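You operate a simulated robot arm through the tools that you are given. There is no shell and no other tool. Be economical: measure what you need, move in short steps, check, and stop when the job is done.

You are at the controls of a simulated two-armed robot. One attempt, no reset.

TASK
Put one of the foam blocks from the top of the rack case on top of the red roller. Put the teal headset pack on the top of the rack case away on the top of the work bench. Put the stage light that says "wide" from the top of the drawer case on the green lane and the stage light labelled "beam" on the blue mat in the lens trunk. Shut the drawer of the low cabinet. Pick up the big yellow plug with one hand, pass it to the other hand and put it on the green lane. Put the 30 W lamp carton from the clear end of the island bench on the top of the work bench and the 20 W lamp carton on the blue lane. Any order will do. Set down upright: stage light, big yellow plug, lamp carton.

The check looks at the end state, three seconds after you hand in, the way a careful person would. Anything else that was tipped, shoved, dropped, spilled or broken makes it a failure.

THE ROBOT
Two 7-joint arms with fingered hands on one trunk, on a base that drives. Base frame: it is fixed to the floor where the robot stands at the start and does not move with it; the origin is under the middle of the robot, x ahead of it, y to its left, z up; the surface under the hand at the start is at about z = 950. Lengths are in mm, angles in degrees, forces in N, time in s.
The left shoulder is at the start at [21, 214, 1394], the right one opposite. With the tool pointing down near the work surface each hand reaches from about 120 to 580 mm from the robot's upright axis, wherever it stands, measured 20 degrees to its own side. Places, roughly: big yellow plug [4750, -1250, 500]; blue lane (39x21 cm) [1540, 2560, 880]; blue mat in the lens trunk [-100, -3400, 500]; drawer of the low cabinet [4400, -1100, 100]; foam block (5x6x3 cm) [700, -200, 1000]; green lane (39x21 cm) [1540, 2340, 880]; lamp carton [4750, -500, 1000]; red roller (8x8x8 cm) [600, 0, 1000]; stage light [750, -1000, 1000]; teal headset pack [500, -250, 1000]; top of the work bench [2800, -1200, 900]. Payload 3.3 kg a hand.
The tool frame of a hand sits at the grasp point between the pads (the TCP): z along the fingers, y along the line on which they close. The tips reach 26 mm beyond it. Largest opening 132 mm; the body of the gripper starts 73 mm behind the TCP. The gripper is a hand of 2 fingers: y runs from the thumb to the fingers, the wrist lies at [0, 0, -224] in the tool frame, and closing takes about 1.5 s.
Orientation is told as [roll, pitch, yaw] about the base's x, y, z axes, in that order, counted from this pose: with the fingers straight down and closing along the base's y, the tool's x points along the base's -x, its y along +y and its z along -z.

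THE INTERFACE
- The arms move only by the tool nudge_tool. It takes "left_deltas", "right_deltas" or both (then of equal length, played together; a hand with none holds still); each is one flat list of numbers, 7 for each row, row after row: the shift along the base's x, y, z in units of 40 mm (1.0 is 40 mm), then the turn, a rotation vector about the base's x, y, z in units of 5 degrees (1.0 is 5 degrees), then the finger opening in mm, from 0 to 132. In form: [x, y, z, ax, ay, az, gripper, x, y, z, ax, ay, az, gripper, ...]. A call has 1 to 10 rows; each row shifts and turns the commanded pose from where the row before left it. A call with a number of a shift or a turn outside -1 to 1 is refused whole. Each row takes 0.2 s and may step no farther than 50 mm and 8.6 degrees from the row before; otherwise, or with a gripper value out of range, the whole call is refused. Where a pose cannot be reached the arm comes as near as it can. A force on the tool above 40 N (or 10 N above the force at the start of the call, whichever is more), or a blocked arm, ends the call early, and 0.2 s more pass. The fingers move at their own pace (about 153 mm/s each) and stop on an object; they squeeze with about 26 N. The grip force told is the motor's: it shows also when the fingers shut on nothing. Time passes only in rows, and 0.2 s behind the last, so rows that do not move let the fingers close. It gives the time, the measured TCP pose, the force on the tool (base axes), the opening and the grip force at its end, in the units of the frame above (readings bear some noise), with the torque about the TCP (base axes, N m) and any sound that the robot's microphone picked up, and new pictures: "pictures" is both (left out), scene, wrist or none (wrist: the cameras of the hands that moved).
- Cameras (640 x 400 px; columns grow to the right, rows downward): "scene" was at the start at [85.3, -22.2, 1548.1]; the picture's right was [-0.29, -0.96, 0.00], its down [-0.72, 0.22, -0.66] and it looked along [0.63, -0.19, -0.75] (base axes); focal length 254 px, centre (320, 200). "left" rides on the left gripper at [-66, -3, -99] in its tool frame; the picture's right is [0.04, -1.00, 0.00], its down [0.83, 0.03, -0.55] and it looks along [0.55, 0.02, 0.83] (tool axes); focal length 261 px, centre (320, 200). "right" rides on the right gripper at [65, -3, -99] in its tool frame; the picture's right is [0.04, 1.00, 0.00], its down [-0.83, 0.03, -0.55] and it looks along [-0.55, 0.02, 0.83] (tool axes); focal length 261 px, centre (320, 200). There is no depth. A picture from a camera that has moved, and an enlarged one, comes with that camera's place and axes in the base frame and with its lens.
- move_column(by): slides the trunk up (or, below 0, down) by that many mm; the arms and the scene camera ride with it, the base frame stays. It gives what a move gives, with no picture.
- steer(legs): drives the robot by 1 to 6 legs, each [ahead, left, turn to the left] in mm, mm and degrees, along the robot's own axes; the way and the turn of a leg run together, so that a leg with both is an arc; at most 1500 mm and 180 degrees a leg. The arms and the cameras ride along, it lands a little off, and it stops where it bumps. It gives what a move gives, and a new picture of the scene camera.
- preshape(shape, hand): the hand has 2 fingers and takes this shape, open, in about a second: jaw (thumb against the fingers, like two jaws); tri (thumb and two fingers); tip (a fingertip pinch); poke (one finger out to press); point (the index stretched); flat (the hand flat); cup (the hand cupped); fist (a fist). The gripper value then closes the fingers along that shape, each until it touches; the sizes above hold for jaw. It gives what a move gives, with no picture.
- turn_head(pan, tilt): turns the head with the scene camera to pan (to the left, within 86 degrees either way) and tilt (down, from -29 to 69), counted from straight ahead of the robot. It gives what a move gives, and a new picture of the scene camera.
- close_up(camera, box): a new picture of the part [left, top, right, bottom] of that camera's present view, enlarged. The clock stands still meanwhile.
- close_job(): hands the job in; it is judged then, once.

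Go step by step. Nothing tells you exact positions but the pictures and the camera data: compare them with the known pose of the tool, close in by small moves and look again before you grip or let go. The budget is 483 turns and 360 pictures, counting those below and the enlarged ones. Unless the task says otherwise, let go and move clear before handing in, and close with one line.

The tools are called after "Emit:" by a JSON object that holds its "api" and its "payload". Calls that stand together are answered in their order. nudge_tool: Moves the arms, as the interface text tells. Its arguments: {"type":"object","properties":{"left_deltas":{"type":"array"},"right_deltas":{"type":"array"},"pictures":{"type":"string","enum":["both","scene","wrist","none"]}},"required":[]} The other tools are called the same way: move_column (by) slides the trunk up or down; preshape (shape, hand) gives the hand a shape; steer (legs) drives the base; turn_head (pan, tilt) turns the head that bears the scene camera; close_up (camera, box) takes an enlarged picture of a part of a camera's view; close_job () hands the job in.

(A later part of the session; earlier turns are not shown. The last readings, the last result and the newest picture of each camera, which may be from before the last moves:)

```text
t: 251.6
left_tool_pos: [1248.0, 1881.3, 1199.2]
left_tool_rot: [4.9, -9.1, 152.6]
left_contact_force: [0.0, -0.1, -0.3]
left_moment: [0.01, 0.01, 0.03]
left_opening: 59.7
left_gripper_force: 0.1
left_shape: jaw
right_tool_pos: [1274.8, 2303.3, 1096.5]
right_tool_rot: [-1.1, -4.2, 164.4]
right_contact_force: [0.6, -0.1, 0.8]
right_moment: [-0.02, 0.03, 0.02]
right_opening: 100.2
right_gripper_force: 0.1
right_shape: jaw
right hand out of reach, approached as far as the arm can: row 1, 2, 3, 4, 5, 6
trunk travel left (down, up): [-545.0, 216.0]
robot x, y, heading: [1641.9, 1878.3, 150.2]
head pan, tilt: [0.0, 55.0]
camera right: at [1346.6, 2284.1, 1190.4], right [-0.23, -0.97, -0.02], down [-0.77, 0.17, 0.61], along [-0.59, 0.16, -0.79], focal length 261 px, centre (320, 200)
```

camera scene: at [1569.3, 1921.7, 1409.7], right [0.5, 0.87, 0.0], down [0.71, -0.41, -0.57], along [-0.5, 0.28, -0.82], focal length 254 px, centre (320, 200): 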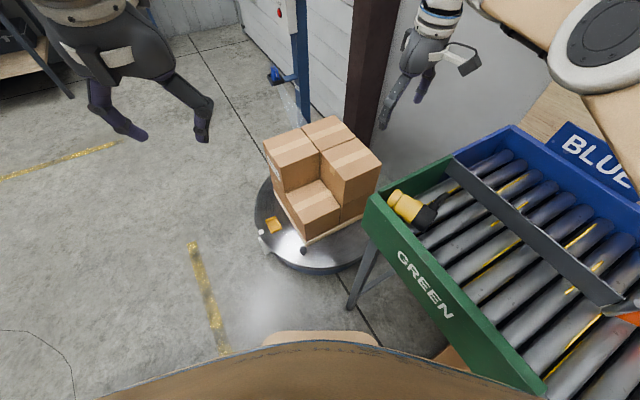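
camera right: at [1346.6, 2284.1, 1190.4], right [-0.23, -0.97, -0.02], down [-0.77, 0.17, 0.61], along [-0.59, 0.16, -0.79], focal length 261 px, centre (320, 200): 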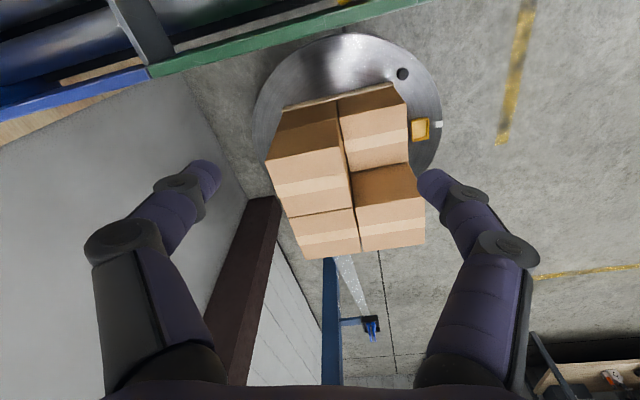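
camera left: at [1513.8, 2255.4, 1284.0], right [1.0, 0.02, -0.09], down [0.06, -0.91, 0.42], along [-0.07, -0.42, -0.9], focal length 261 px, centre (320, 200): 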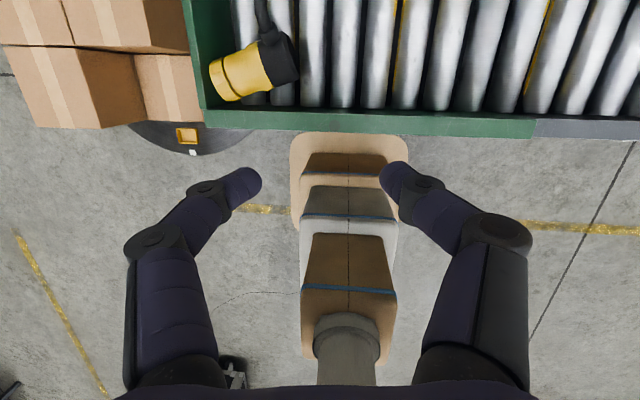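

Emit:
{"api": "nudge_tool", "payload": {"right_deltas": [0.3, -0.5, 0, 0, 0, 0, 100, 0.3, -0.5, 0, 0, 0, 0, 100, 0.3, -0.5, 0, 0, 0, 0, 100, 0.3, -0.5, 0, 0, 0, 0, 100], "pictures": "none"}}

Emit:
{"api": "nudge_tool", "payload": {"right_deltas": [0.6, 0.3, -0.3, 0, 0, 0, 100, 0.6, 0.3, -0.3, 0, 0, 0, 100, 0.6, 0.3, -0.3, 0, 0, 0, 100], "pictures": "scene"}}

```text
t: 252.6
left_tool_pos: [1248.5, 1881.3, 1201.0]
left_tool_rot: [4.8, -9.1, 152.7]
left_contact_force: [-0.9, 0.5, -0.7]
left_moment: [0.01, -0.02, -0.01]
left_opening: 59.9
left_gripper_force: 0.0
left_shape: jaw
right_tool_pos: [1259.3, 2237.8, 1104.0]
right_tool_rot: [-1.1, -4.2, 164.5]
right_contact_force: [-0.4, 0.0, 0.2]
right_moment: [0.0, -0.02, 0.03]
right_opening: 100.2
right_gripper_force: 0.1
right_shape: jaw
right hand out of reach, approached as far as the arm can: row 1, 2, 3, 4
trunk travel left (down, up): [-545.0, 216.0]
robot x, y, heading: [1641.5, 1879.6, 150.4]
head pan, tilt: [0.0, 55.0]
```

```text
t: 253.4
left_tool_pos: [1247.8, 1881.0, 1199.2]
left_tool_rot: [4.8, -8.9, 152.6]
left_contact_force: [-0.9, -0.1, 0.1]
left_moment: [0.0, 0.0, 0.0]
left_opening: 59.9
left_gripper_force: 0.1
left_shape: jaw
right_tool_pos: [1270.9, 2292.2, 1076.0]
right_tool_rot: [-1.0, -4.2, 164.6]
right_contact_force: [0.1, 0.5, 0.7]
right_moment: [0.0, -0.03, 0.0]
right_opening: 100.1
right_gripper_force: 0.1
right_shape: jaw
right hand out of reach, approached as far as the arm can: row 1, 2, 3
trunk travel left (down, up): [-545.0, 216.0]
robot x, y, heading: [1645.4, 1878.0, 150.3]
head pan, tilt: [0.0, 55.0]
camera scene: at [1569.4, 1922.4, 1409.7], right [0.5, 0.87, 0.0], down [0.71, -0.41, -0.57], along [-0.5, 0.28, -0.82], focal length 254 px, centre (320, 200)
```

scene: 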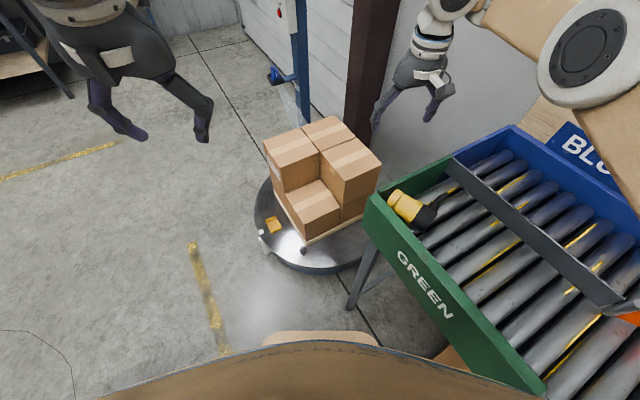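

The arm can't come closer at this height relative to the shoulder; lower hand relative to trunk should help. Raise the trunk, lower the hand.

Emit:
{"api": "move_column", "payload": {"by": 130}}

Emit:
{"api": "nudge_tool", "payload": {"right_deltas": [0, 0, -1, 0, 0, 0, 100, 0, 0, -1, 0, 0, 0, 100, 0, 0, -1, 0, 0, 0, 100, 0, 0, -1, 0, 0, 0, 100, 0, 0, -0.6, 0, 0, 0, 100, 0.5, 0, 0, 0, 0, 0, 100, 0.5, 0, 0, 0, 0, 0, 100, 0.5, 0, 0, 0, 0, 0, 100], "pictures": "both"}}

```text
t: 255.0
left_tool_pos: [1247.8, 1880.6, 1329.1]
left_tool_rot: [4.8, -8.9, 152.6]
left_contact_force: [-1.2, 0.2, -0.3]
left_moment: [0.02, -0.02, 0.02]
left_opening: 59.7
left_gripper_force: 0.0
left_shape: jaw
right_tool_pos: [1269.3, 2293.0, 1206.1]
right_tool_rot: [-1.0, -4.4, 164.5]
right_contact_force: [-0.2, 0.3, 0.7]
right_moment: [-0.03, 0.0, 0.02]
right_opening: 100.4
right_gripper_force: 0.2
right_shape: jaw
trunk travel left (down, up): [-675.0, 86.0]
robot x, y, heading: [1642.4, 1879.1, 150.0]
head pan, tilt: [0.0, 55.0]
```

```text
t: 256.8
left_tool_pos: [1248.7, 1880.6, 1330.1]
left_tool_rot: [4.8, -9.0, 152.7]
left_contact_force: [0.0, 0.1, -0.5]
left_moment: [0.0, 0.03, 0.0]
left_opening: 59.8
left_gripper_force: 0.1
left_shape: jaw
right_tool_pos: [1331.0, 2293.0, 1022.7]
right_tool_rot: [-1.1, -4.4, 164.5]
right_contact_force: [0.2, -0.9, -0.6]
right_moment: [-0.03, 0.02, 0.01]
right_opening: 100.2
right_gripper_force: 0.0
right_shape: jaw
right hand out of reach, approached as far as the arm can: row 7
trunk travel left (down, up): [-675.0, 86.0]
robot x, y, heading: [1644.1, 1874.2, 150.5]
head pan, tilt: [0.0, 55.0]
camera scene: at [1572.8, 1919.5, 1539.9], right [0.5, 0.87, 0.0], down [0.71, -0.41, -0.57], along [-0.5, 0.29, -0.82], focal length 254 px, centre (320, 200)
camera right: at [1402.2, 2274.5, 1114.8], right [-0.23, -0.97, -0.02], down [-0.77, 0.17, 0.61], along [-0.59, 0.16, -0.79], focal length 261 px, centre (320, 200)
```

scene: 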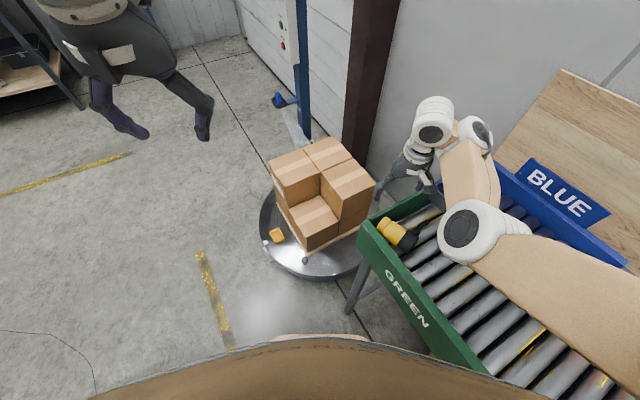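
right: 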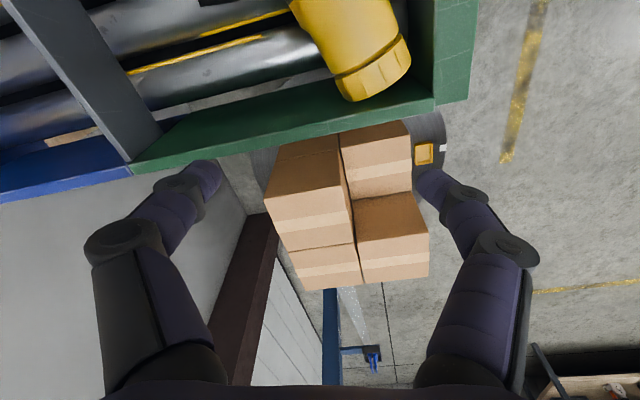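

That works. Turn the hand to match the plug's axis and move over it.

Emit:
{"api": "nudge_tool", "payload": {"right_deltas": [0.25, -0.1, 0, 0, 0, 1, 100, 0.25, -0.1, 0, 0, 0, 1, 100, 0.25, -0.1, 0, 0, 0, 1, 100, 0.25, -0.1, 0, 0, 0, 1, 100, 0.25, -0.1, 0, 0, 0, 1, 100, 0.25, -0.1, 0, 0, 0, 1, 100], "pictures": "both"}}

```text
t: 258.2
left_tool_pos: [1248.0, 1880.7, 1330.5]
left_tool_rot: [4.8, -8.9, 152.7]
left_contact_force: [-0.4, -0.4, 0.1]
left_moment: [0.0, 0.01, -0.02]
left_opening: 59.8
left_gripper_force: 0.2
left_shape: jaw
right_tool_pos: [1391.6, 2265.7, 1017.7]
right_tool_rot: [-0.9, -4.5, -165.3]
right_contact_force: [0.1, 0.4, 0.5]
right_moment: [0.0, 0.03, 0.0]
right_opening: 100.2
right_gripper_force: 0.0
right_shape: jaw
right hand out of reach, approached as far as the arm can: row 6
trunk travel left (down, up): [-675.0, 86.0]
robot x, y, heading: [1643.9, 1876.4, 150.2]
head pan, tilt: [0.0, 55.0]
camera scene: at [1572.7, 1920.4, 1539.8], right [0.5, 0.87, 0.0], down [0.71, -0.41, -0.57], along [-0.5, 0.28, -0.82], focal length 254 px, centre (320, 200)
camera right: at [1463.0, 2286.4, 1110.4], right [0.29, -0.96, -0.02], down [-0.75, -0.24, 0.61], along [-0.59, -0.16, -0.79], focal length 261 px, centre (320, 200)
```

scene: 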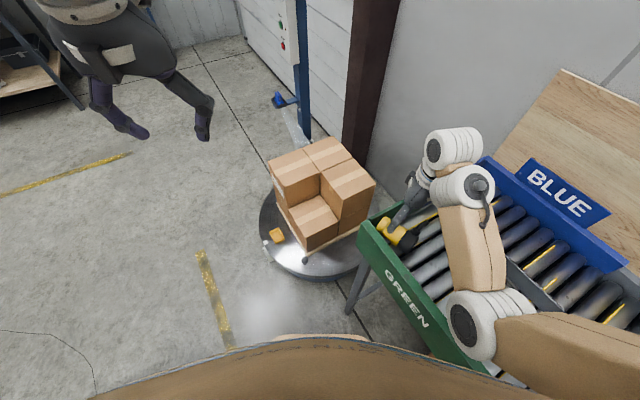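
right: 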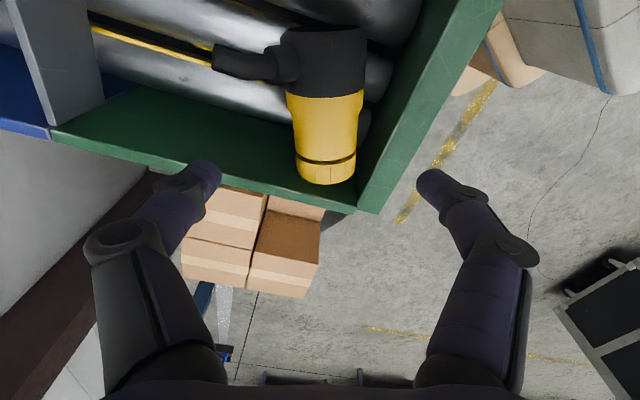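

Emit:
{"api": "close_up", "payload": {"camera": "right", "box": [240, 20, 440, 220]}}

```text
2.00 times, centred on (340, 120) of right
camera zoom: at [1463.0, 2286.4, 1110.4], right [0.29, -0.96, -0.02], down [-0.75, -0.24, 0.61], along [-0.59, -0.16, -0.79], focal length 521 px, centre (280, 360)
```

zoom: 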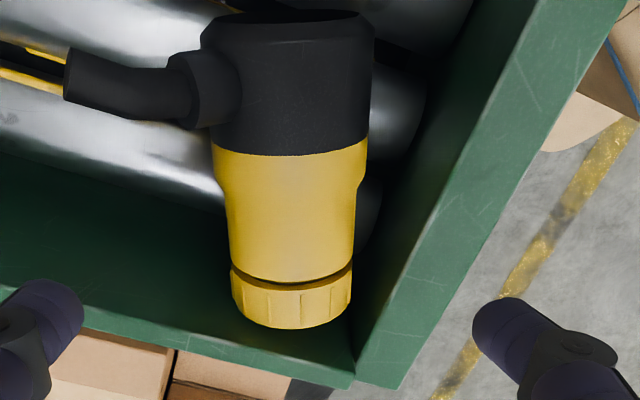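

Gap to the guard is ~26 mm, enough for a finger. I tilt the hand 15° the other way (for the later upright turn), set opening 72, and lower partway.

Emit:
{"api": "nudge_tool", "payload": {"right_deltas": [0, 0, 0, 0.26, -0.96, 0, 72, 0, 0, -0.2, 0.26, -0.96, 0, 72, 0, 0, -0.4, 0.26, -0.96, 0, 72, 0, 0, -0.6, 0, 0, 0, 72], "pictures": "wrist"}}

Emit:
{"api": "close_up", "payload": {"camera": "right", "box": [160, 20, 480, 220]}}

```text
t: 259.2
left_tool_pos: [1249.5, 1878.4, 1330.8]
left_tool_rot: [4.8, -9.1, 152.7]
left_contact_force: [0.1, 0.2, 0.2]
left_moment: [-0.02, -0.02, -0.02]
left_opening: 60.0
left_gripper_force: 0.0
left_shape: jaw
right_tool_pos: [1397.7, 2255.0, 956.2]
right_tool_rot: [-1.7, 10.4, -165.4]
right_contact_force: [6.3, 0.1, 34.2]
right_moment: [-1.54, -0.55, 0.31]
right_opening: 70.8
right_gripper_force: 0.1
right_shape: jaw
right hand out of reach, approached as far as the arm can: row 1, 2
trunk travel left (down, up): [-675.0, 86.0]
robot x, y, heading: [1648.0, 1882.0, 150.1]
head pan, tilt: [0.0, 55.0]
stopped in row 4 (right hand): the force on the tool passed its limit at 48 N (the readings are from after the stop); the commanded pose is now the measured one
camera right: at [1443.6, 2266.2, 1064.0], right [0.29, -0.96, -0.02], down [-0.88, -0.28, 0.39], along [-0.38, -0.1, -0.92], focal length 261 px, centre (320, 200)
```

right: 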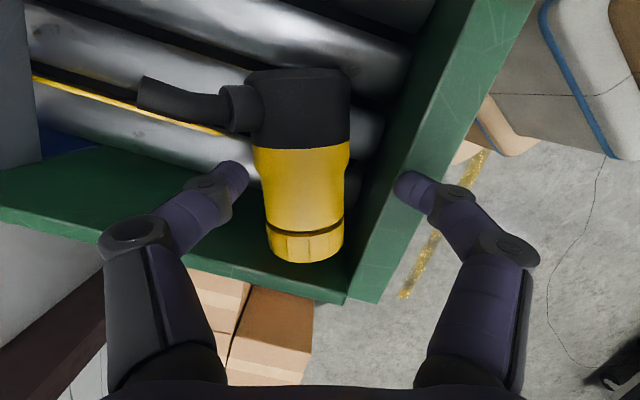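

```text
2.00 times, centred on (320, 120) of right
camera zoom: at [1443.6, 2266.2, 1064.0], right [0.29, -0.96, -0.02], down [-0.88, -0.28, 0.39], along [-0.38, -0.1, -0.92], focal length 521 px, centre (320, 360)
```

zoom: 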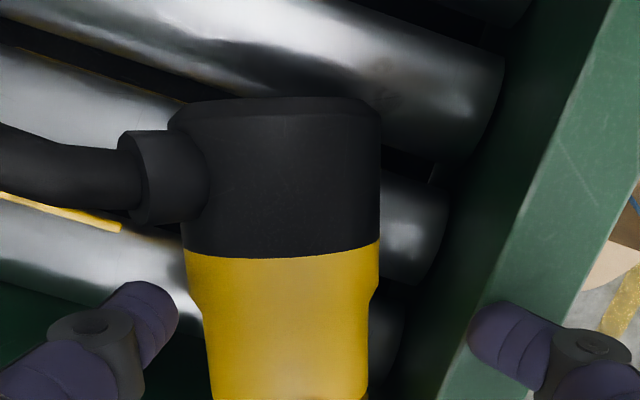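

The finger landed on the guard's top (z≈930). I go up, shift +12 mm in y and try again.

Emit:
{"api": "nudge_tool", "payload": {"right_deltas": [0, 0, 0.5, 0, 0, 0, 76, -0.2, 0.3, 0, 0, 0, 0, 76, 0, 0, 0, 0, 0, 0, 76], "pictures": "wrist"}}

```text
t: 260.1
left_tool_pos: [1248.3, 1880.9, 1329.1]
left_tool_rot: [4.8, -8.8, 152.8]
left_contact_force: [-0.5, -0.3, 0.1]
left_moment: [0.0, 0.0, -0.02]
left_opening: 59.8
left_gripper_force: 0.1
left_shape: jaw
right_tool_pos: [1389.3, 2267.2, 971.7]
right_tool_rot: [-1.5, 10.5, -165.4]
right_contact_force: [-0.4, 0.6, 0.6]
right_moment: [0.0, 0.01, -0.01]
right_opening: 75.8
right_gripper_force: 0.1
right_shape: jaw
trunk travel left (down, up): [-675.0, 86.0]
robot x, y, heading: [1646.4, 1875.7, 150.0]
head pan, tilt: [0.0, 55.0]
camera right: at [1434.3, 2279.6, 1080.8], right [0.29, -0.96, -0.02], down [-0.88, -0.28, 0.39], along [-0.38, -0.1, -0.92], focal length 261 px, centre (320, 200)
```

right: 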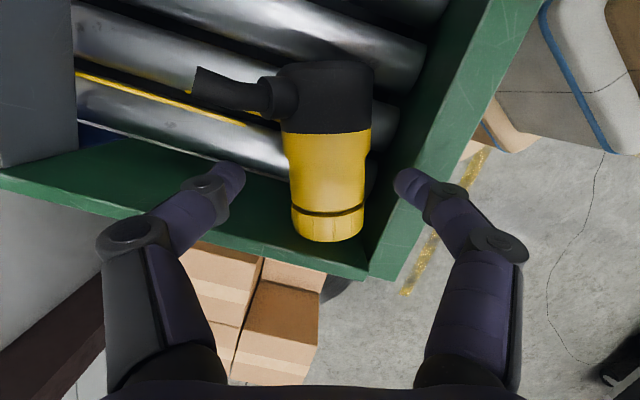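

Emit:
{"api": "nudge_tool", "payload": {"right_deltas": [0, 0, -0.4, 0, 0, 0, 76, 0, 0, -0.4, 0, 0, 0, 76], "pictures": "wrist"}}

Emit:
{"api": "close_up", "payload": {"camera": "right", "box": [160, 40, 480, 240]}}

```text
t: 260.6
left_tool_pos: [1247.5, 1882.4, 1329.2]
left_tool_rot: [4.8, -9.0, 152.7]
left_contact_force: [-0.2, -0.1, -0.7]
left_moment: [-0.03, 0.02, -0.01]
left_opening: 60.0
left_gripper_force: 0.1
left_shape: jaw
right_tool_pos: [1389.4, 2267.9, 939.7]
right_tool_rot: [-1.4, 10.5, -165.4]
right_contact_force: [0.4, 6.5, 9.1]
right_moment: [-0.4, -0.12, 0.05]
right_opening: 69.9
right_gripper_force: 0.2
right_shape: jaw
trunk travel left (down, up): [-675.0, 86.0]
robot x, y, heading: [1643.7, 1880.6, 150.2]
head pan, tilt: [0.0, 55.0]
camera right: at [1434.7, 2281.0, 1049.0], right [0.29, -0.96, -0.02], down [-0.88, -0.28, 0.39], along [-0.38, -0.1, -0.92], focal length 261 px, centre (320, 200)
```

right: 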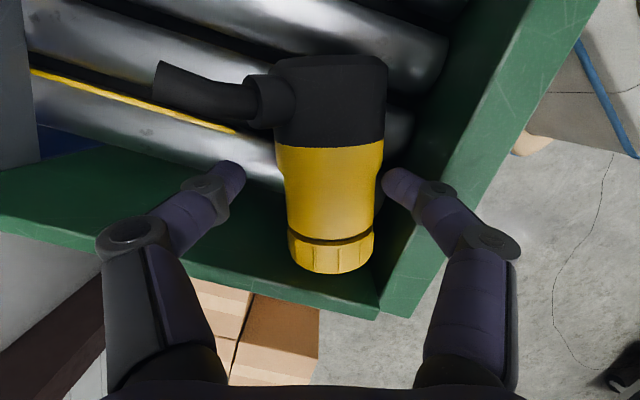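

```text
2.00 times, centred on (320, 140) of right
camera zoom: at [1434.7, 2281.0, 1049.0], right [0.29, -0.96, -0.02], down [-0.88, -0.28, 0.39], along [-0.38, -0.1, -0.92], focal length 521 px, centre (320, 320)
```

zoom: 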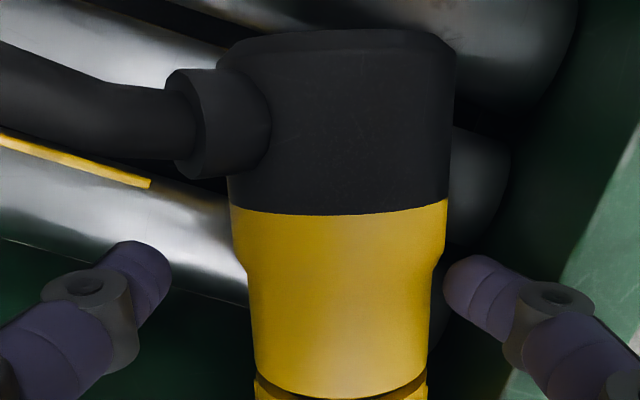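

Emit:
{"api": "nudge_tool", "payload": {"right_deltas": [0, 0.12, 0, 0, 0, 0, 68, 0, 0, -0.25, 0, 0, 0, 67, 0, 0, -0.2, 0, 0, 0, 66], "pictures": "wrist"}}

```text
t: 261.4
left_tool_pos: [1248.5, 1882.8, 1329.0]
left_tool_rot: [5.0, -8.9, 152.6]
left_contact_force: [0.3, 0.6, -0.9]
left_moment: [0.03, 0.0, -0.02]
left_opening: 59.8
left_gripper_force: 0.0
left_shape: jaw
right_tool_pos: [1390.2, 2272.4, 921.7]
right_tool_rot: [-1.2, 10.4, -165.4]
right_contact_force: [1.6, 8.7, 5.8]
right_moment: [-0.39, -0.04, 0.1]
right_opening: 59.8
right_gripper_force: 0.1
right_shape: jaw
trunk travel left (down, up): [-675.0, 86.0]
robot x, y, heading: [1645.2, 1881.0, 150.0]
head pan, tilt: [0.0, 55.0]
camera right: at [1435.0, 2286.0, 1029.9], right [0.29, -0.96, -0.02], down [-0.88, -0.28, 0.39], along [-0.38, -0.1, -0.92], focal length 261 px, centre (320, 200)
```

right: 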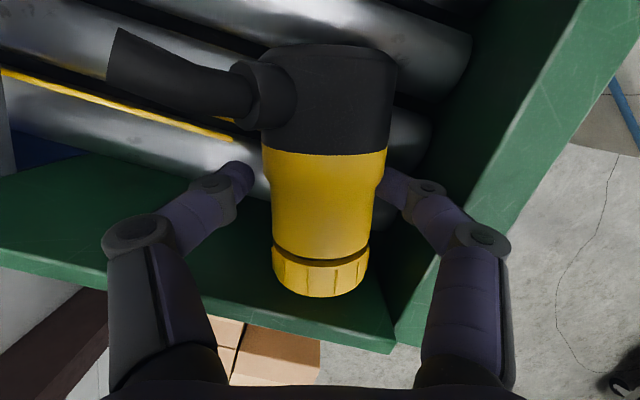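

Now beside the plug's flanks. Close.

Emit:
{"api": "nudge_tool", "payload": {"right_deltas": [0, 0, -0.05, 0, 0, 0, 50, 0, 0, 0, 0, 0, 0, 0, 0, 0, 0, 0, 0, 0, 0, 0, 0, 0, 0, 0, 0, 0], "pictures": "wrist"}}

```text
t: 262.4
left_tool_pos: [1247.8, 1882.5, 1330.1]
left_tool_rot: [4.8, -8.9, 152.7]
left_contact_force: [0.1, 0.1, -0.4]
left_moment: [0.01, -0.03, 0.01]
left_opening: 59.7
left_gripper_force: 0.1
left_shape: jaw
right_tool_pos: [1389.8, 2272.0, 919.7]
right_tool_rot: [-1.3, 10.5, -165.5]
right_contact_force: [0.0, -0.4, 0.1]
right_moment: [-0.03, 0.05, 0.01]
right_opening: 43.8
right_gripper_force: 25.9
right_shape: jaw
trunk travel left (down, up): [-675.0, 86.0]
robot x, y, heading: [1645.0, 1881.7, 150.4]
head pan, tilt: [0.0, 55.0]
camera right: at [1434.7, 2284.5, 1028.4], right [0.29, -0.96, -0.02], down [-0.88, -0.28, 0.39], along [-0.38, -0.1, -0.92], focal length 261 px, centre (320, 200)
```

right: 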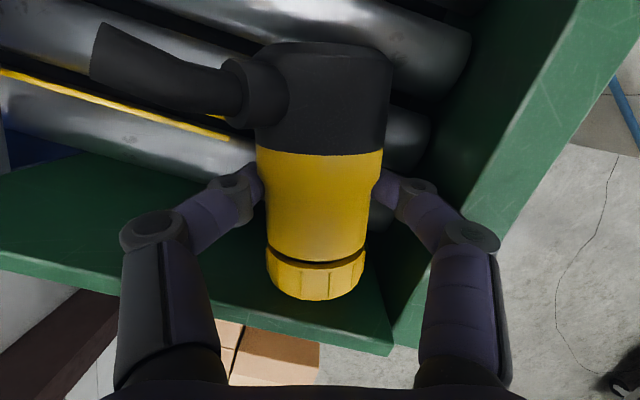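

Firm grip. Lift.

Emit:
{"api": "nudge_tool", "payload": {"right_deltas": [0, 0, 0.5, 0, 0, 0, 0, 0, 0, 0.8, 0, 0, 0, 0, 0, 0, 0.8, 0, 0, 0, 0, 0.5, 0.3, 0.5, 0, 0, 0, 0], "pictures": "both"}}

```text
t: 263.4
left_tool_pos: [1248.6, 1880.9, 1329.1]
left_tool_rot: [4.8, -8.9, 152.6]
left_contact_force: [0.3, -1.1, -0.8]
left_moment: [-0.02, -0.01, 0.03]
left_opening: 59.8
left_gripper_force: 0.0
left_shape: jaw
right_tool_pos: [1387.6, 2268.5, 983.0]
right_tool_rot: [-1.3, 10.5, -165.5]
right_contact_force: [-0.1, 0.2, -2.9]
right_moment: [-0.02, 0.01, -0.06]
right_opening: 43.5
right_gripper_force: 26.4
right_shape: jaw
right hand out of reach, approached as far as the arm can: row 3, 4
trunk travel left (down, up): [-675.0, 86.0]
robot x, y, heading: [1644.8, 1878.9, 150.4]
head pan, tilt: [0.0, 55.0]
camera scene: at [1571.8, 1920.4, 1539.7], right [0.5, 0.87, 0.0], down [0.71, -0.41, -0.57], along [-0.5, 0.29, -0.82], focal length 254 px, centre (320, 200)
camera right: at [1433.3, 2280.8, 1092.2], right [0.29, -0.96, -0.02], down [-0.88, -0.28, 0.39], along [-0.38, -0.1, -0.92], focal length 261 px, centre (320, 200)
```

scene: 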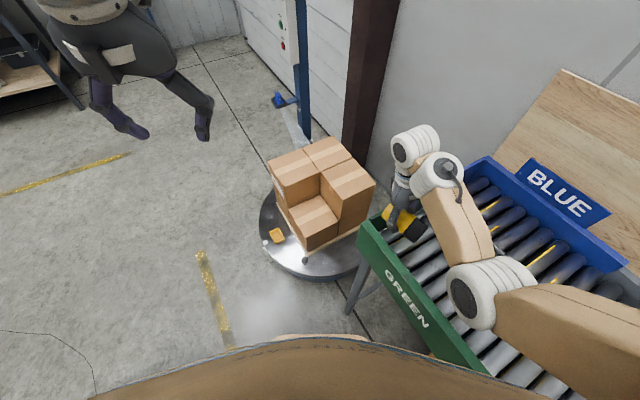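
right: 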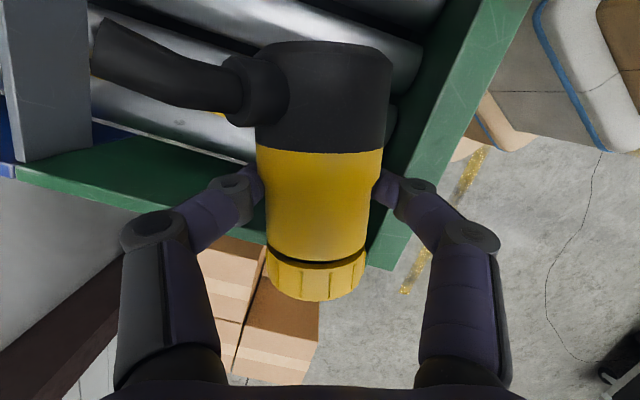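

The plug is lifted. Now I turn the hand 90° so the cap points up, drifting toward the lane centre.

Emit:
{"api": "nudge_tool", "payload": {"right_deltas": [0.1, 0.15, 0.1, -0.25, 0.96, 0, 0, 0.1, 0.15, 0.1, -0.25, 0.96, 0, 0, 0.15, 0.15, 0.1, -0.25, 0.96, 0, 0, 0.15, 0.15, 0.1, -0.25, 0.96, 0, 0, 0.15, 0.15, 0.1, -0.25, 0.96, 0, 0, 0.15, 0.1, 0.1, -0.25, 0.96, 0, 0], "pictures": "both"}}

```text
t: 265.1
left_tool_pos: [1248.0, 1881.1, 1328.8]
left_tool_rot: [4.8, -8.9, 152.7]
left_contact_force: [-0.4, -1.3, 0.3]
left_moment: [0.05, -0.01, 0.02]
left_opening: 60.0
left_gripper_force: 0.1
left_shape: jaw
right_tool_pos: [1449.8, 2343.0, 1002.3]
right_tool_rot: [-5.0, -14.6, -165.9]
right_contact_force: [0.2, 0.1, -2.6]
right_moment: [0.0, 0.01, -0.01]
right_opening: 43.8
right_gripper_force: 26.4
right_shape: jaw
trunk travel left (down, up): [-675.0, 86.0]
robot x, y, heading: [1644.4, 1878.4, 150.2]
head pan, tilt: [0.0, 55.0]
stopped in row 6 (right hand): the arm was blocked; the commanded pose is now the measured one
camera scene: at [1571.5, 1920.2, 1539.7], right [0.5, 0.87, 0.0], down [0.71, -0.41, -0.57], along [-0.5, 0.29, -0.82], focal length 254 px, centre (320, 200)
camera right: at [1538.4, 2359.0, 1080.7], right [0.26, -0.96, -0.09], down [-0.63, -0.24, 0.74], along [-0.73, -0.13, -0.67], focal length 261 px, centre (320, 200)
```

scene: 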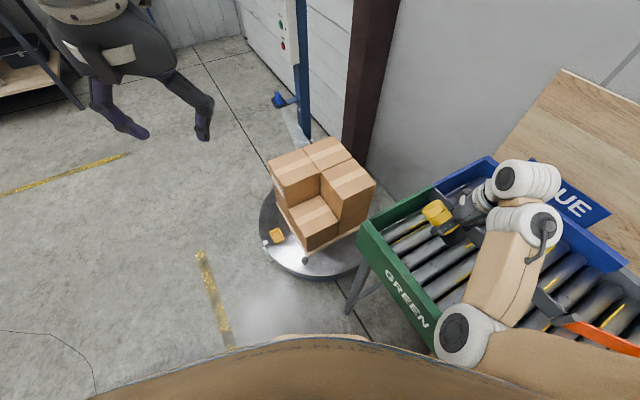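
right: 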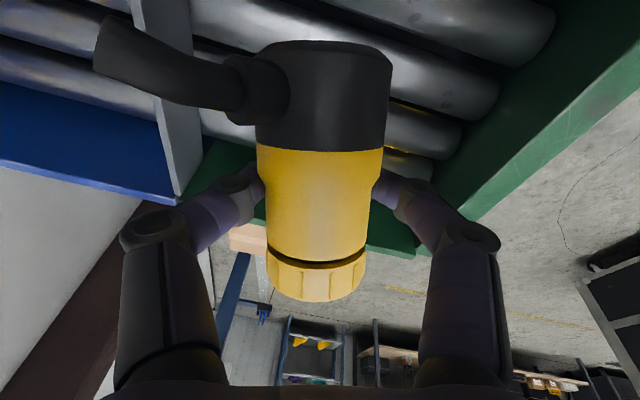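

Emit:
{"api": "nudge_tool", "payload": {"right_deltas": [0, 0, 0.2, -0.25, 0.96, 0, 0, 0, 0, 0.2, -0.25, 0.96, 0, 0, 0, 0, 0.2, -0.25, 0.96, 0, 0, 0, 0, 0.2, -0.25, 0.96, 0, 0], "pictures": "scene"}}

```text
t: 265.8
left_tool_pos: [1248.3, 1881.4, 1330.8]
left_tool_rot: [4.8, -9.0, 152.7]
left_contact_force: [-0.6, 0.3, 1.0]
left_moment: [0.02, 0.03, 0.0]
left_opening: 59.8
left_gripper_force: 0.0
left_shape: jaw
right_tool_pos: [1495.8, 2403.2, 1024.8]
right_tool_rot: [-10.9, -19.8, -166.4]
right_contact_force: [0.4, 0.4, -4.5]
right_moment: [-0.02, 0.05, 0.0]
right_opening: 43.7
right_gripper_force: 26.0
right_shape: jaw
trunk travel left (down, up): [-675.0, 86.0]
robot x, y, heading: [1644.5, 1877.4, 150.1]
head pan, tilt: [0.0, 55.0]
stopped in row 3 (right hand): the arm was blocked; the commanded pose is now the measured one
camera scene: at [1572.3, 1920.4, 1539.8], right [0.5, 0.87, 0.0], down [0.71, -0.41, -0.57], along [-0.5, 0.29, -0.82], focal length 254 px, centre (320, 200)
```

scene: 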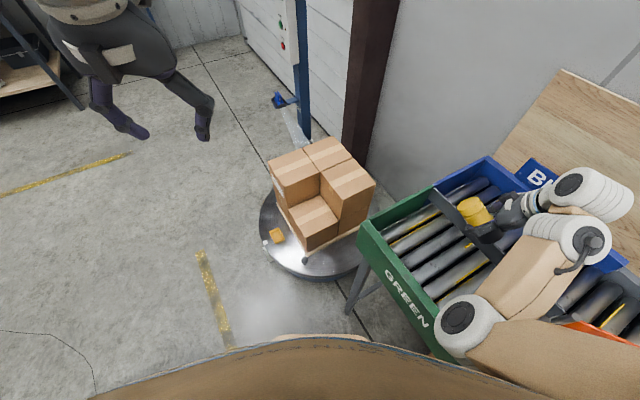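

The wrist can't do this turn here. I raise the trunk and back away with the plug into free space, to re-orient it in a natural posture.

Emit:
{"api": "move_column", "payload": {"by": 80}}

Emit:
{"api": "steer", "payload": {"legs": [[-250, 0, 0], [-250, 300, 0]]}}

```text
t: 266.9
left_tool_pos: [1247.9, 1882.6, 1409.5]
left_tool_rot: [4.8, -8.9, 152.7]
left_contact_force: [-0.7, 0.1, -0.7]
left_moment: [0.04, -0.03, -0.01]
left_opening: 60.0
left_gripper_force: 0.1
left_shape: jaw
right_tool_pos: [1504.7, 2408.0, 1101.6]
right_tool_rot: [-11.2, -18.3, -166.8]
right_contact_force: [0.0, -0.6, -3.3]
right_moment: [-0.02, -0.03, -0.03]
right_opening: 44.0
right_gripper_force: 25.4
right_shape: jaw
trunk travel left (down, up): [-755.0, 6.0]
robot x, y, heading: [1642.8, 1876.4, 150.2]
head pan, tilt: [0.0, 55.0]
```

```text
t: 270.8
left_tool_pos: [1532.2, 1372.1, 1409.5]
left_tool_rot: [4.8, -9.0, 152.7]
left_contact_force: [0.0, -0.6, -0.7]
left_moment: [-0.01, -0.02, -0.01]
left_opening: 60.0
left_gripper_force: 0.1
left_shape: jaw
right_tool_pos: [1787.5, 1900.6, 1108.3]
right_tool_rot: [-11.9, -19.0, -166.6]
right_contact_force: [-0.7, 0.3, -3.0]
right_moment: [0.0, 0.0, 0.03]
right_opening: 43.6
right_gripper_force: 25.8
right_shape: jaw
trunk travel left (down, up): [-755.0, 6.0]
robot x, y, heading: [1929.5, 1368.3, 150.2]
head pan, tilt: [0.0, 55.0]
camera scene: at [1858.2, 1410.2, 1619.9], right [0.5, 0.87, 0.0], down [0.71, -0.41, -0.57], along [-0.5, 0.29, -0.82], focal length 254 px, centre (320, 200)
```

scene: 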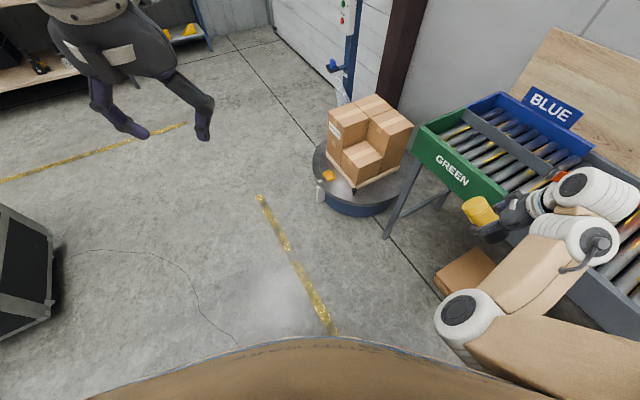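

Turn the hand to the robot's forward direction and bring it in front.

Emit:
{"api": "nudge_tool", "payload": {"right_deltas": [-0.5, -0.5, 0, 0, 0, -1, 0, -0.5, -0.5, 0, 0, 0, -1, 0, -0.5, -0.5, 0, 0, 0, -1, 0, -0.5, -0.5, 0, 0, 0, -1, 0, -0.5, -0.5, 0, 0, 0, -1, 0, -0.5, -0.5, 0, 0, 0, -1, 0, -0.5, -0.4, 0, 0, 0, -1, 0, -0.5, -0.4, 0, 0, 0, -1, 0, -0.3, -0.3, 0, 0, 0, -0.6, 0], "pictures": "both"}}

```text
t: 272.8
left_tool_pos: [1533.6, 1371.4, 1408.7]
left_tool_rot: [4.8, -8.9, 152.6]
left_contact_force: [0.8, -0.1, 0.0]
left_moment: [-0.03, -0.01, 0.01]
left_opening: 60.1
left_gripper_force: 0.0
left_shape: jaw
right_tool_pos: [1614.6, 1735.4, 1106.3]
right_tool_rot: [-11.9, -19.0, 150.3]
right_contact_force: [0.5, 0.3, -2.9]
right_moment: [0.0, 0.05, 0.04]
right_opening: 43.3
right_gripper_force: 25.7
right_shape: jaw
trunk travel left (down, up): [-755.0, 6.0]
robot x, y, heading: [1929.4, 1365.9, 150.1]
head pan, tilt: [0.0, 55.0]
camera scene: at [1857.5, 1410.2, 1619.8], right [0.5, 0.87, 0.0], down [0.71, -0.41, -0.57], along [-0.5, 0.29, -0.82], focal length 254 px, centre (320, 200)
camera right: at [1688.0, 1675.8, 1177.0], right [-0.51, -0.84, -0.21], down [-0.61, 0.18, 0.78], along [-0.61, 0.52, -0.6], focal length 261 px, centre (320, 200)
```

scene: 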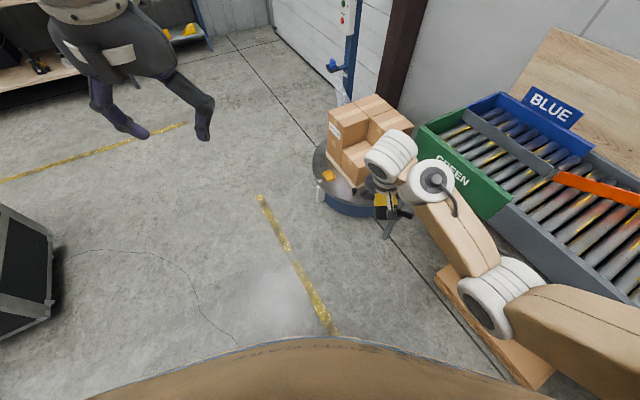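
right: 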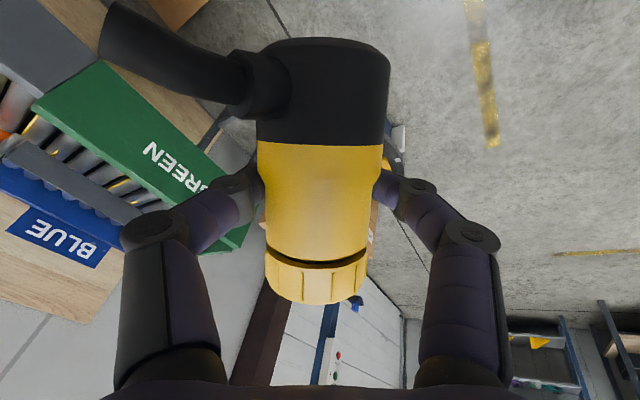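

Now fix the roll and tilt the hand forward ~60° so the plug comes upright.

Emit:
{"api": "nudge_tool", "payload": {"right_deltas": [-0.1, 0.06, -0.1, -0.69, 0.4, 0, 0, -0.1, 0.06, -0.1, -0.69, 0.4, 0, 0, -0.1, 0.06, -0.1, -0.69, 0.4, 0, 0, -0.1, 0.06, -0.1, 0.497, 0.868, 0, 0, -0.1, 0.06, -0.1, 0.497, 0.868, 0, 0, -0.1, 0.06, -0.1, 0.497, 0.868, 0, 0, -0.1, 0.06, -0.1, 0.497, 0.868, 0, 0, -0.1, 0.06, -0.1, 0.497, 0.868, 0, 0, -0.1, 0.06, -0.1, 0.497, 0.868, 0, 0], "pictures": "none"}}

Emit:
{"api": "nudge_tool", "payload": {"right_deltas": [-0.1, 0.06, -0.1, 0.497, 0.868, 0, 0, -0.1, 0.06, -0.1, 0.497, 0.868, 0, 0, -0.1, 0.06, -0.1, 0.497, 0.868, 0, 0, -0.1, 0.06, -0.1, 0.497, 0.868, 0, 0, -0.1, 0.06, -0.1, 0.497, 0.868, 0, 0, -0.1, 0.06, -0.1, 0.497, 0.868, 0, 0], "pictures": "both"}}

```text
t: 274.8
left_tool_pos: [1532.1, 1373.5, 1409.9]
left_tool_rot: [4.8, -8.9, 152.7]
left_contact_force: [0.2, -0.3, 0.1]
left_moment: [0.0, -0.01, 0.02]
left_opening: 59.9
left_gripper_force: 0.0
left_shape: jaw
right_tool_pos: [1579.2, 1758.2, 1071.2]
right_tool_rot: [3.9, -48.6, 144.5]
right_contact_force: [0.7, 1.0, -3.9]
right_moment: [0.03, -0.02, 0.0]
right_opening: 43.2
right_gripper_force: 25.4
right_shape: jaw
trunk travel left (down, up): [-755.0, 6.0]
robot x, y, heading: [1927.6, 1369.7, 150.0]
head pan, tilt: [0.0, 55.0]
```

```text
t: 276.2
left_tool_pos: [1534.5, 1372.1, 1408.6]
left_tool_rot: [4.8, -8.9, 152.6]
left_contact_force: [0.3, 0.2, 0.2]
left_moment: [-0.01, -0.01, 0.01]
left_opening: 59.7
left_gripper_force: 0.1
left_shape: jaw
right_tool_pos: [1554.3, 1772.7, 1046.7]
right_tool_rot: [17.7, -78.2, 131.8]
right_contact_force: [0.3, 0.2, -3.8]
right_moment: [-0.03, -0.01, 0.02]
right_opening: 43.3
right_gripper_force: 25.7
right_shape: jaw
trunk travel left (down, up): [-755.0, 6.0]
robot x, y, heading: [1928.2, 1364.3, 150.1]
head pan, tilt: [0.0, 55.0]
camera scene: at [1857.6, 1410.2, 1619.9], right [0.5, 0.87, 0.0], down [0.71, -0.41, -0.57], along [-0.5, 0.29, -0.82], focal length 254 px, centre (320, 200)
camera right: at [1649.8, 1717.4, 1001.7], right [-0.51, -0.86, 0.02], down [0.34, -0.17, 0.92], along [-0.79, 0.48, 0.38], focal length 261 px, centre (320, 200)
```

scene: 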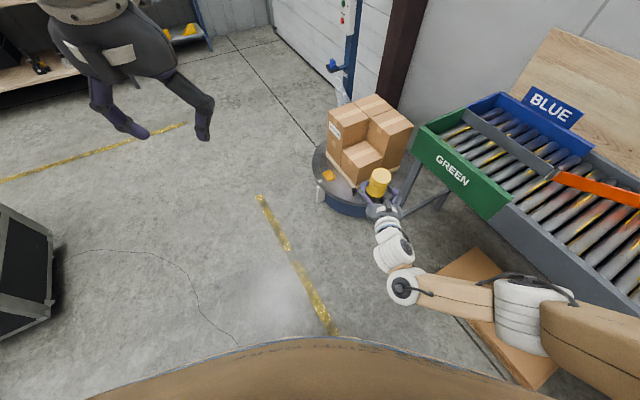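
right: 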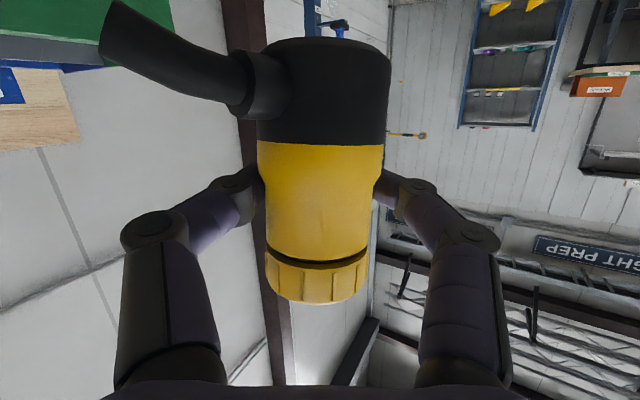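

The plug is upright. The right camera is beneath the hand, so I'd rather pass the plug to the left hand from above. First bring the right hand diagonal to the centre.

Emit:
{"api": "nudge_tool", "payload": {"right_deltas": [-0.25, -0.6, 0, 0, 0, 1, 0, -0.25, -0.6, 0, 0, 0, 1, 0, -0.25, -0.6, 0, 0, 0, 1, 0, -0.25, -0.6, 0, 0, 0, 1, 0, -0.25, -0.6, 0, 0, 0, 1, 0, -0.25, -0.6, 0, 0, 0, 1, 0, -0.25, -0.6, 0, 0, 0, 1, 0, -0.25, -0.6, 0, 0, 0, 1, 0], "pictures": "both"}}

```text
t: 278.0
left_tool_pos: [1533.2, 1371.3, 1408.8]
left_tool_rot: [4.8, -8.8, 152.7]
left_contact_force: [-1.1, 0.5, -0.1]
left_moment: [-0.05, 0.02, -0.03]
left_opening: 59.8
left_gripper_force: 0.1
left_shape: jaw
right_tool_pos: [1474.0, 1580.7, 1046.8]
right_tool_rot: [17.6, -78.1, 172.0]
right_contact_force: [-1.2, -0.2, -3.7]
right_moment: [0.0, -0.05, 0.01]
right_opening: 43.3
right_gripper_force: 26.1
right_shape: jaw
trunk travel left (down, up): [-755.0, 6.0]
robot x, y, heading: [1931.4, 1370.5, 150.1]
head pan, tilt: [0.0, 55.0]
camera scene: at [1857.3, 1410.1, 1619.8], right [0.5, 0.87, 0.0], down [0.71, -0.41, -0.57], along [-0.5, 0.29, -0.82], focal length 254 px, centre (320, 200)
camera right: at [1583.8, 1598.7, 1002.3], right [0.17, -0.99, 0.02], down [0.37, 0.08, 0.93], along [-0.91, -0.15, 0.38], focal length 261 px, centre (320, 200)
```

scene: 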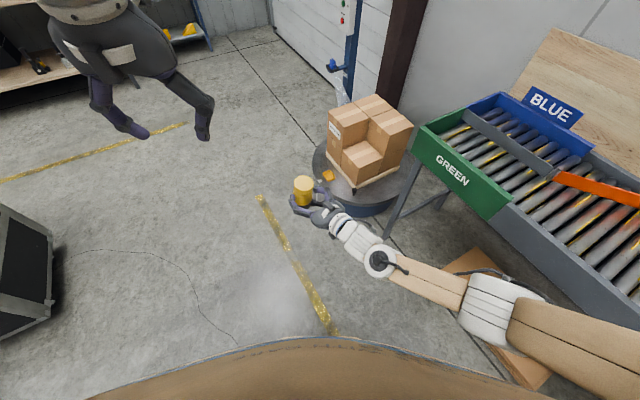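
right: 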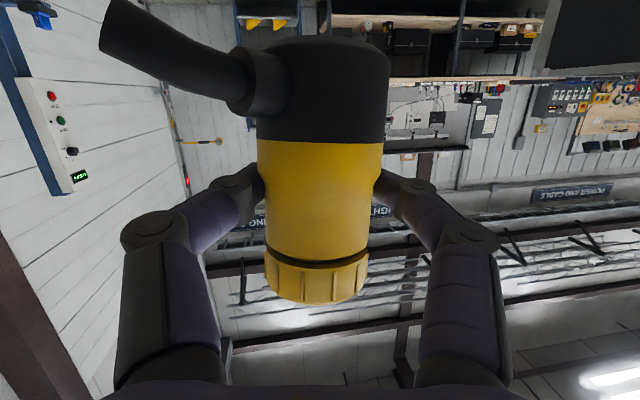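

The plug stands upright in front of the robot. The left hand now comes over it, pointing down, open.

Emit:
{"api": "nudge_tool", "payload": {"left_deltas": [-0.2, 0.75, -0.6, -0.45, -0.78, 0, 90, -0.2, 0.75, -0.6, -0.45, -0.78, 0, 110, -0.2, 0.75, -0.6, 0.83, -0.48, 0, 110, -0.2, 0.75, -0.6, 0, 0, 0, 110, -0.2, 0.75, -0.7, 0, 0, 0, 110, -0.2, 0.75, -0.7, 0, 0, 0, 110, -0.2, 0.7, -0.6, 0, 0, 0, 110], "pictures": "both"}}

```text
t: 279.8
left_tool_pos: [1458.0, 1555.9, 1240.6]
left_tool_rot: [-1.3, 0.1, 156.4]
left_contact_force: [0.5, 0.3, 1.1]
left_moment: [0.01, 0.0, 0.0]
left_opening: 109.8
left_gripper_force: 0.0
left_shape: jaw
left hand out of reach, approached as far as the arm can: row 7
right_tool_pos: [1476.2, 1581.7, 1046.7]
right_tool_rot: [17.6, -78.0, 172.0]
right_contact_force: [-0.1, 0.4, -3.5]
right_moment: [0.0, -0.05, 0.02]
right_opening: 43.1
right_gripper_force: 26.3
right_shape: jaw
trunk travel left (down, up): [-755.0, 6.0]
robot x, y, heading: [1929.5, 1369.6, 150.4]
head pan, tilt: [0.0, 55.0]
stopped in row 7 (left hand): the arm was blocked; the commanded pose is now the measured one
camera scene: at [1858.8, 1410.8, 1619.9], right [0.5, 0.87, 0.0], down [0.71, -0.41, -0.57], along [-0.5, 0.28, -0.82], focal length 254 px, centre (320, 200)
camera left: at [1397.1, 1581.8, 1340.1], right [0.44, 0.9, 0.02], down [0.74, -0.38, 0.55], along [0.51, -0.23, -0.83], focal length 261 px, centre (320, 200)
```

scene: 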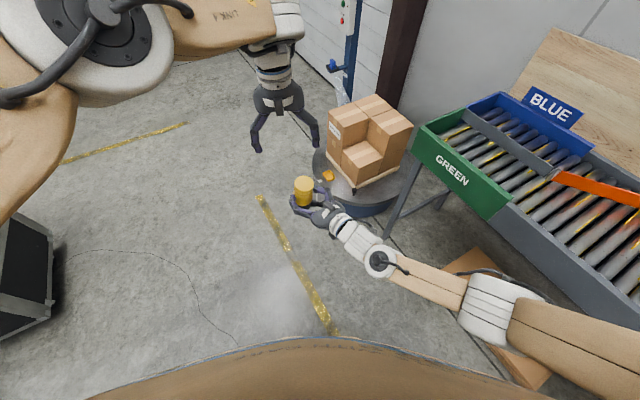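
left: 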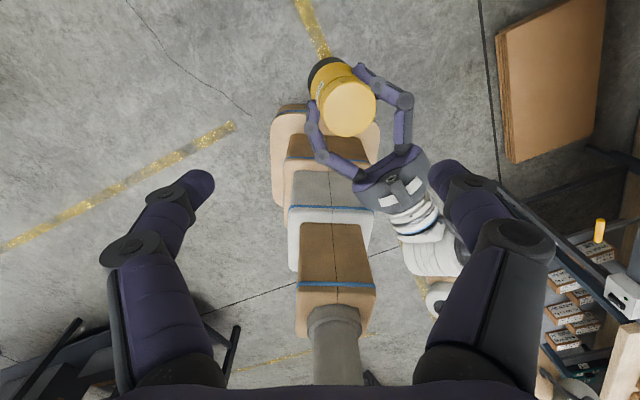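

Emit:
{"api": "nudge_tool", "payload": {"left_deltas": [0, 0.1, -0.8, 0, 0, 0, 110, 0.1, 0.2, -0.6, 0, 0, 0, 110, 0.2, 0.3, 0, 0, 0, 0, 110], "pictures": "both"}}

```text
t: 280.8
left_tool_pos: [1455.4, 1553.7, 1180.4]
left_tool_rot: [-1.1, 0.5, 159.4]
left_contact_force: [-0.5, 0.5, 0.5]
left_moment: [0.0, -0.02, 0.0]
left_opening: 109.6
left_gripper_force: 0.1
left_shape: jaw
left hand out of reach, approached as far as the arm can: row 2, 3
right_tool_pos: [1474.7, 1582.2, 1045.9]
right_tool_rot: [17.3, -77.8, 172.0]
right_contact_force: [-0.8, -0.2, -3.4]
right_moment: [0.0, -0.03, -0.01]
right_opening: 43.2
right_gripper_force: 25.9
right_shape: jaw
trunk travel left (down, up): [-755.0, 6.0]
robot x, y, heading: [1929.8, 1367.2, 150.2]
head pan, tilt: [0.0, 55.0]
stopped in row 3 (left hand): the arm was blocked; the commanded pose is now the measured one
camera scene: at [1857.0, 1410.2, 1619.8], right [0.5, 0.87, 0.0], down [0.71, -0.41, -0.57], along [-0.5, 0.29, -0.82], focal length 254 px, centre (320, 200)
camera left: at [1391.9, 1576.8, 1277.8], right [0.39, 0.92, 0.02], down [0.76, -0.33, 0.56], along [0.52, -0.2, -0.83], focal length 261 px, centre (320, 200)
```

scene: 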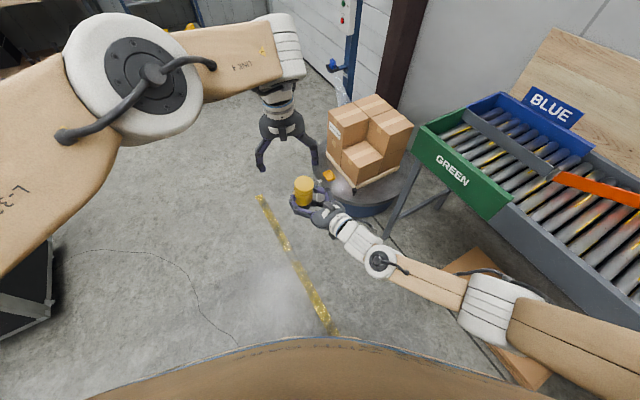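
left: 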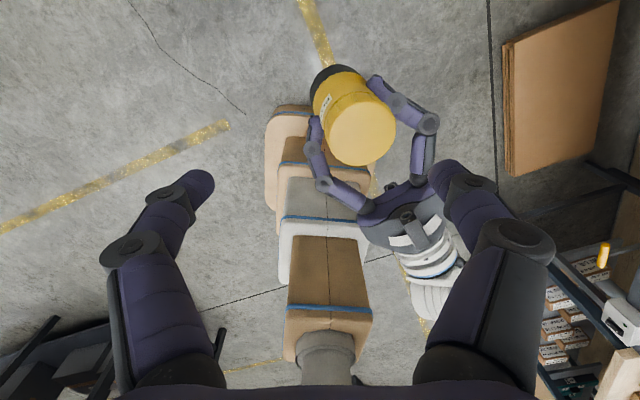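

The left is at its lateral limit, so I bring the plug under it with the right hand.

Emit:
{"api": "nudge_tool", "payload": {"right_deltas": [-0.2, -0.4, 0, 0, 0, 0, 0, -0.2, -0.4, 0, 0, 0, 0, 0], "pictures": "none"}}

Emit:
{"api": "close_up", "payload": {"camera": "left", "box": [0, 0, 640, 400]}}

```text
t: 281.4
left_tool_pos: [1455.4, 1553.3, 1179.5]
left_tool_rot: [-1.0, 0.5, 159.3]
left_contact_force: [-0.4, 1.1, 0.3]
left_moment: [0.0, 0.03, 0.01]
left_opening: 109.8
left_gripper_force: 0.0
left_shape: jaw
right_tool_pos: [1458.8, 1548.1, 1047.4]
right_tool_rot: [17.6, -78.0, 171.8]
right_contact_force: [0.2, 0.3, -2.3]
right_moment: [0.02, -0.03, 0.02]
right_opening: 43.1
right_gripper_force: 25.8
right_shape: jaw
trunk travel left (down, up): [-755.0, 6.0]
robot x, y, heading: [1930.2, 1370.5, 150.3]
head pan, tilt: [0.0, 55.0]
```

```text
1.00 times, centred on (320, 200) of left (not enlarged: the box is as wide or as high as the picture)
camera zoom: at [1392.4, 1576.8, 1277.8], right [0.39, 0.92, 0.02], down [0.76, -0.33, 0.56], along [0.52, -0.2, -0.83], focal length 261 px, centre (320, 200)
```

zoom: 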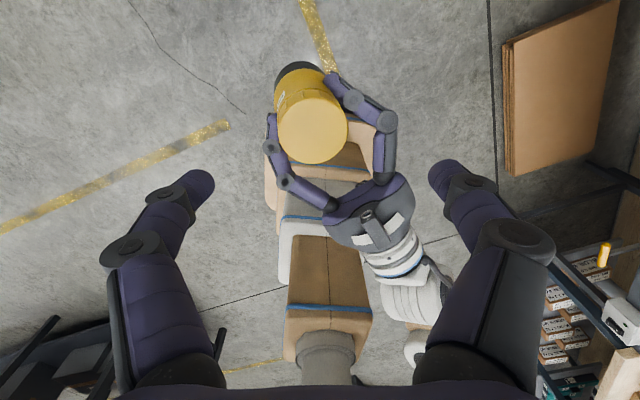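

Aligned. Lower the left hand over the cap to z≈1101.

Emit:
{"api": "nudge_tool", "payload": {"left_deltas": [-0.2, -0.05, -0.7, 0, 0, 0, 105, 0, 0, -0.7, 0, 0, 0, 105, 0, 0, -0.5, 0, 0, 0, 105], "pictures": "both"}}

```text
t: 282.2
left_tool_pos: [1457.4, 1544.0, 1107.9]
left_tool_rot: [-1.1, 0.1, 159.6]
left_contact_force: [-0.6, 0.0, 0.1]
left_moment: [-0.03, -0.02, 0.04]
left_opening: 105.2
left_gripper_force: 0.0
left_shape: jaw
left hand out of reach, approached as far as the arm can: row 1, 2, 3
right_tool_pos: [1457.4, 1549.4, 1046.9]
right_tool_rot: [17.8, -78.0, 171.7]
right_contact_force: [-0.4, 0.8, -3.4]
right_moment: [0.02, -0.02, 0.01]
right_opening: 43.2
right_gripper_force: 26.0
right_shape: jaw
trunk travel left (down, up): [-755.0, 6.0]
robot x, y, heading: [1929.6, 1368.9, 150.1]
head pan, tilt: [0.0, 55.0]
camera scene: at [1857.3, 1410.3, 1619.8], right [0.5, 0.87, 0.0], down [0.71, -0.41, -0.57], along [-0.5, 0.29, -0.82], focal length 254 px, centre (320, 200)
camera left: at [1394.4, 1566.5, 1206.4], right [0.38, 0.92, 0.02], down [0.76, -0.33, 0.55], along [0.52, -0.2, -0.83], focal length 261 px, centre (320, 200)
```

scene: 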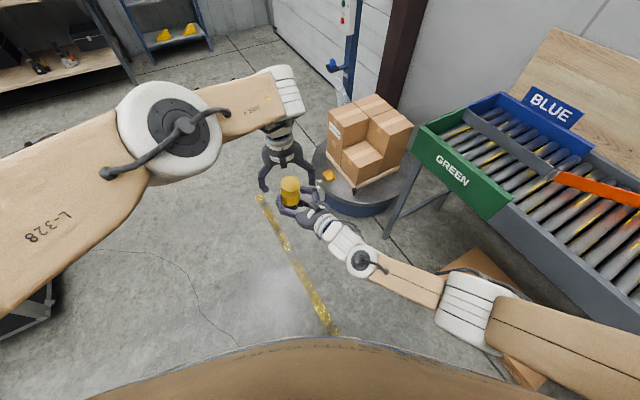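
left: 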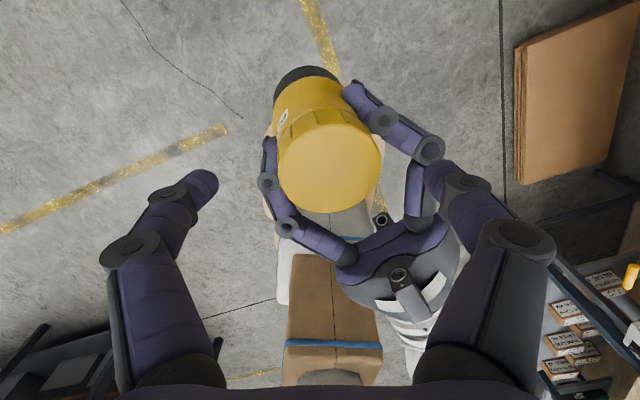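

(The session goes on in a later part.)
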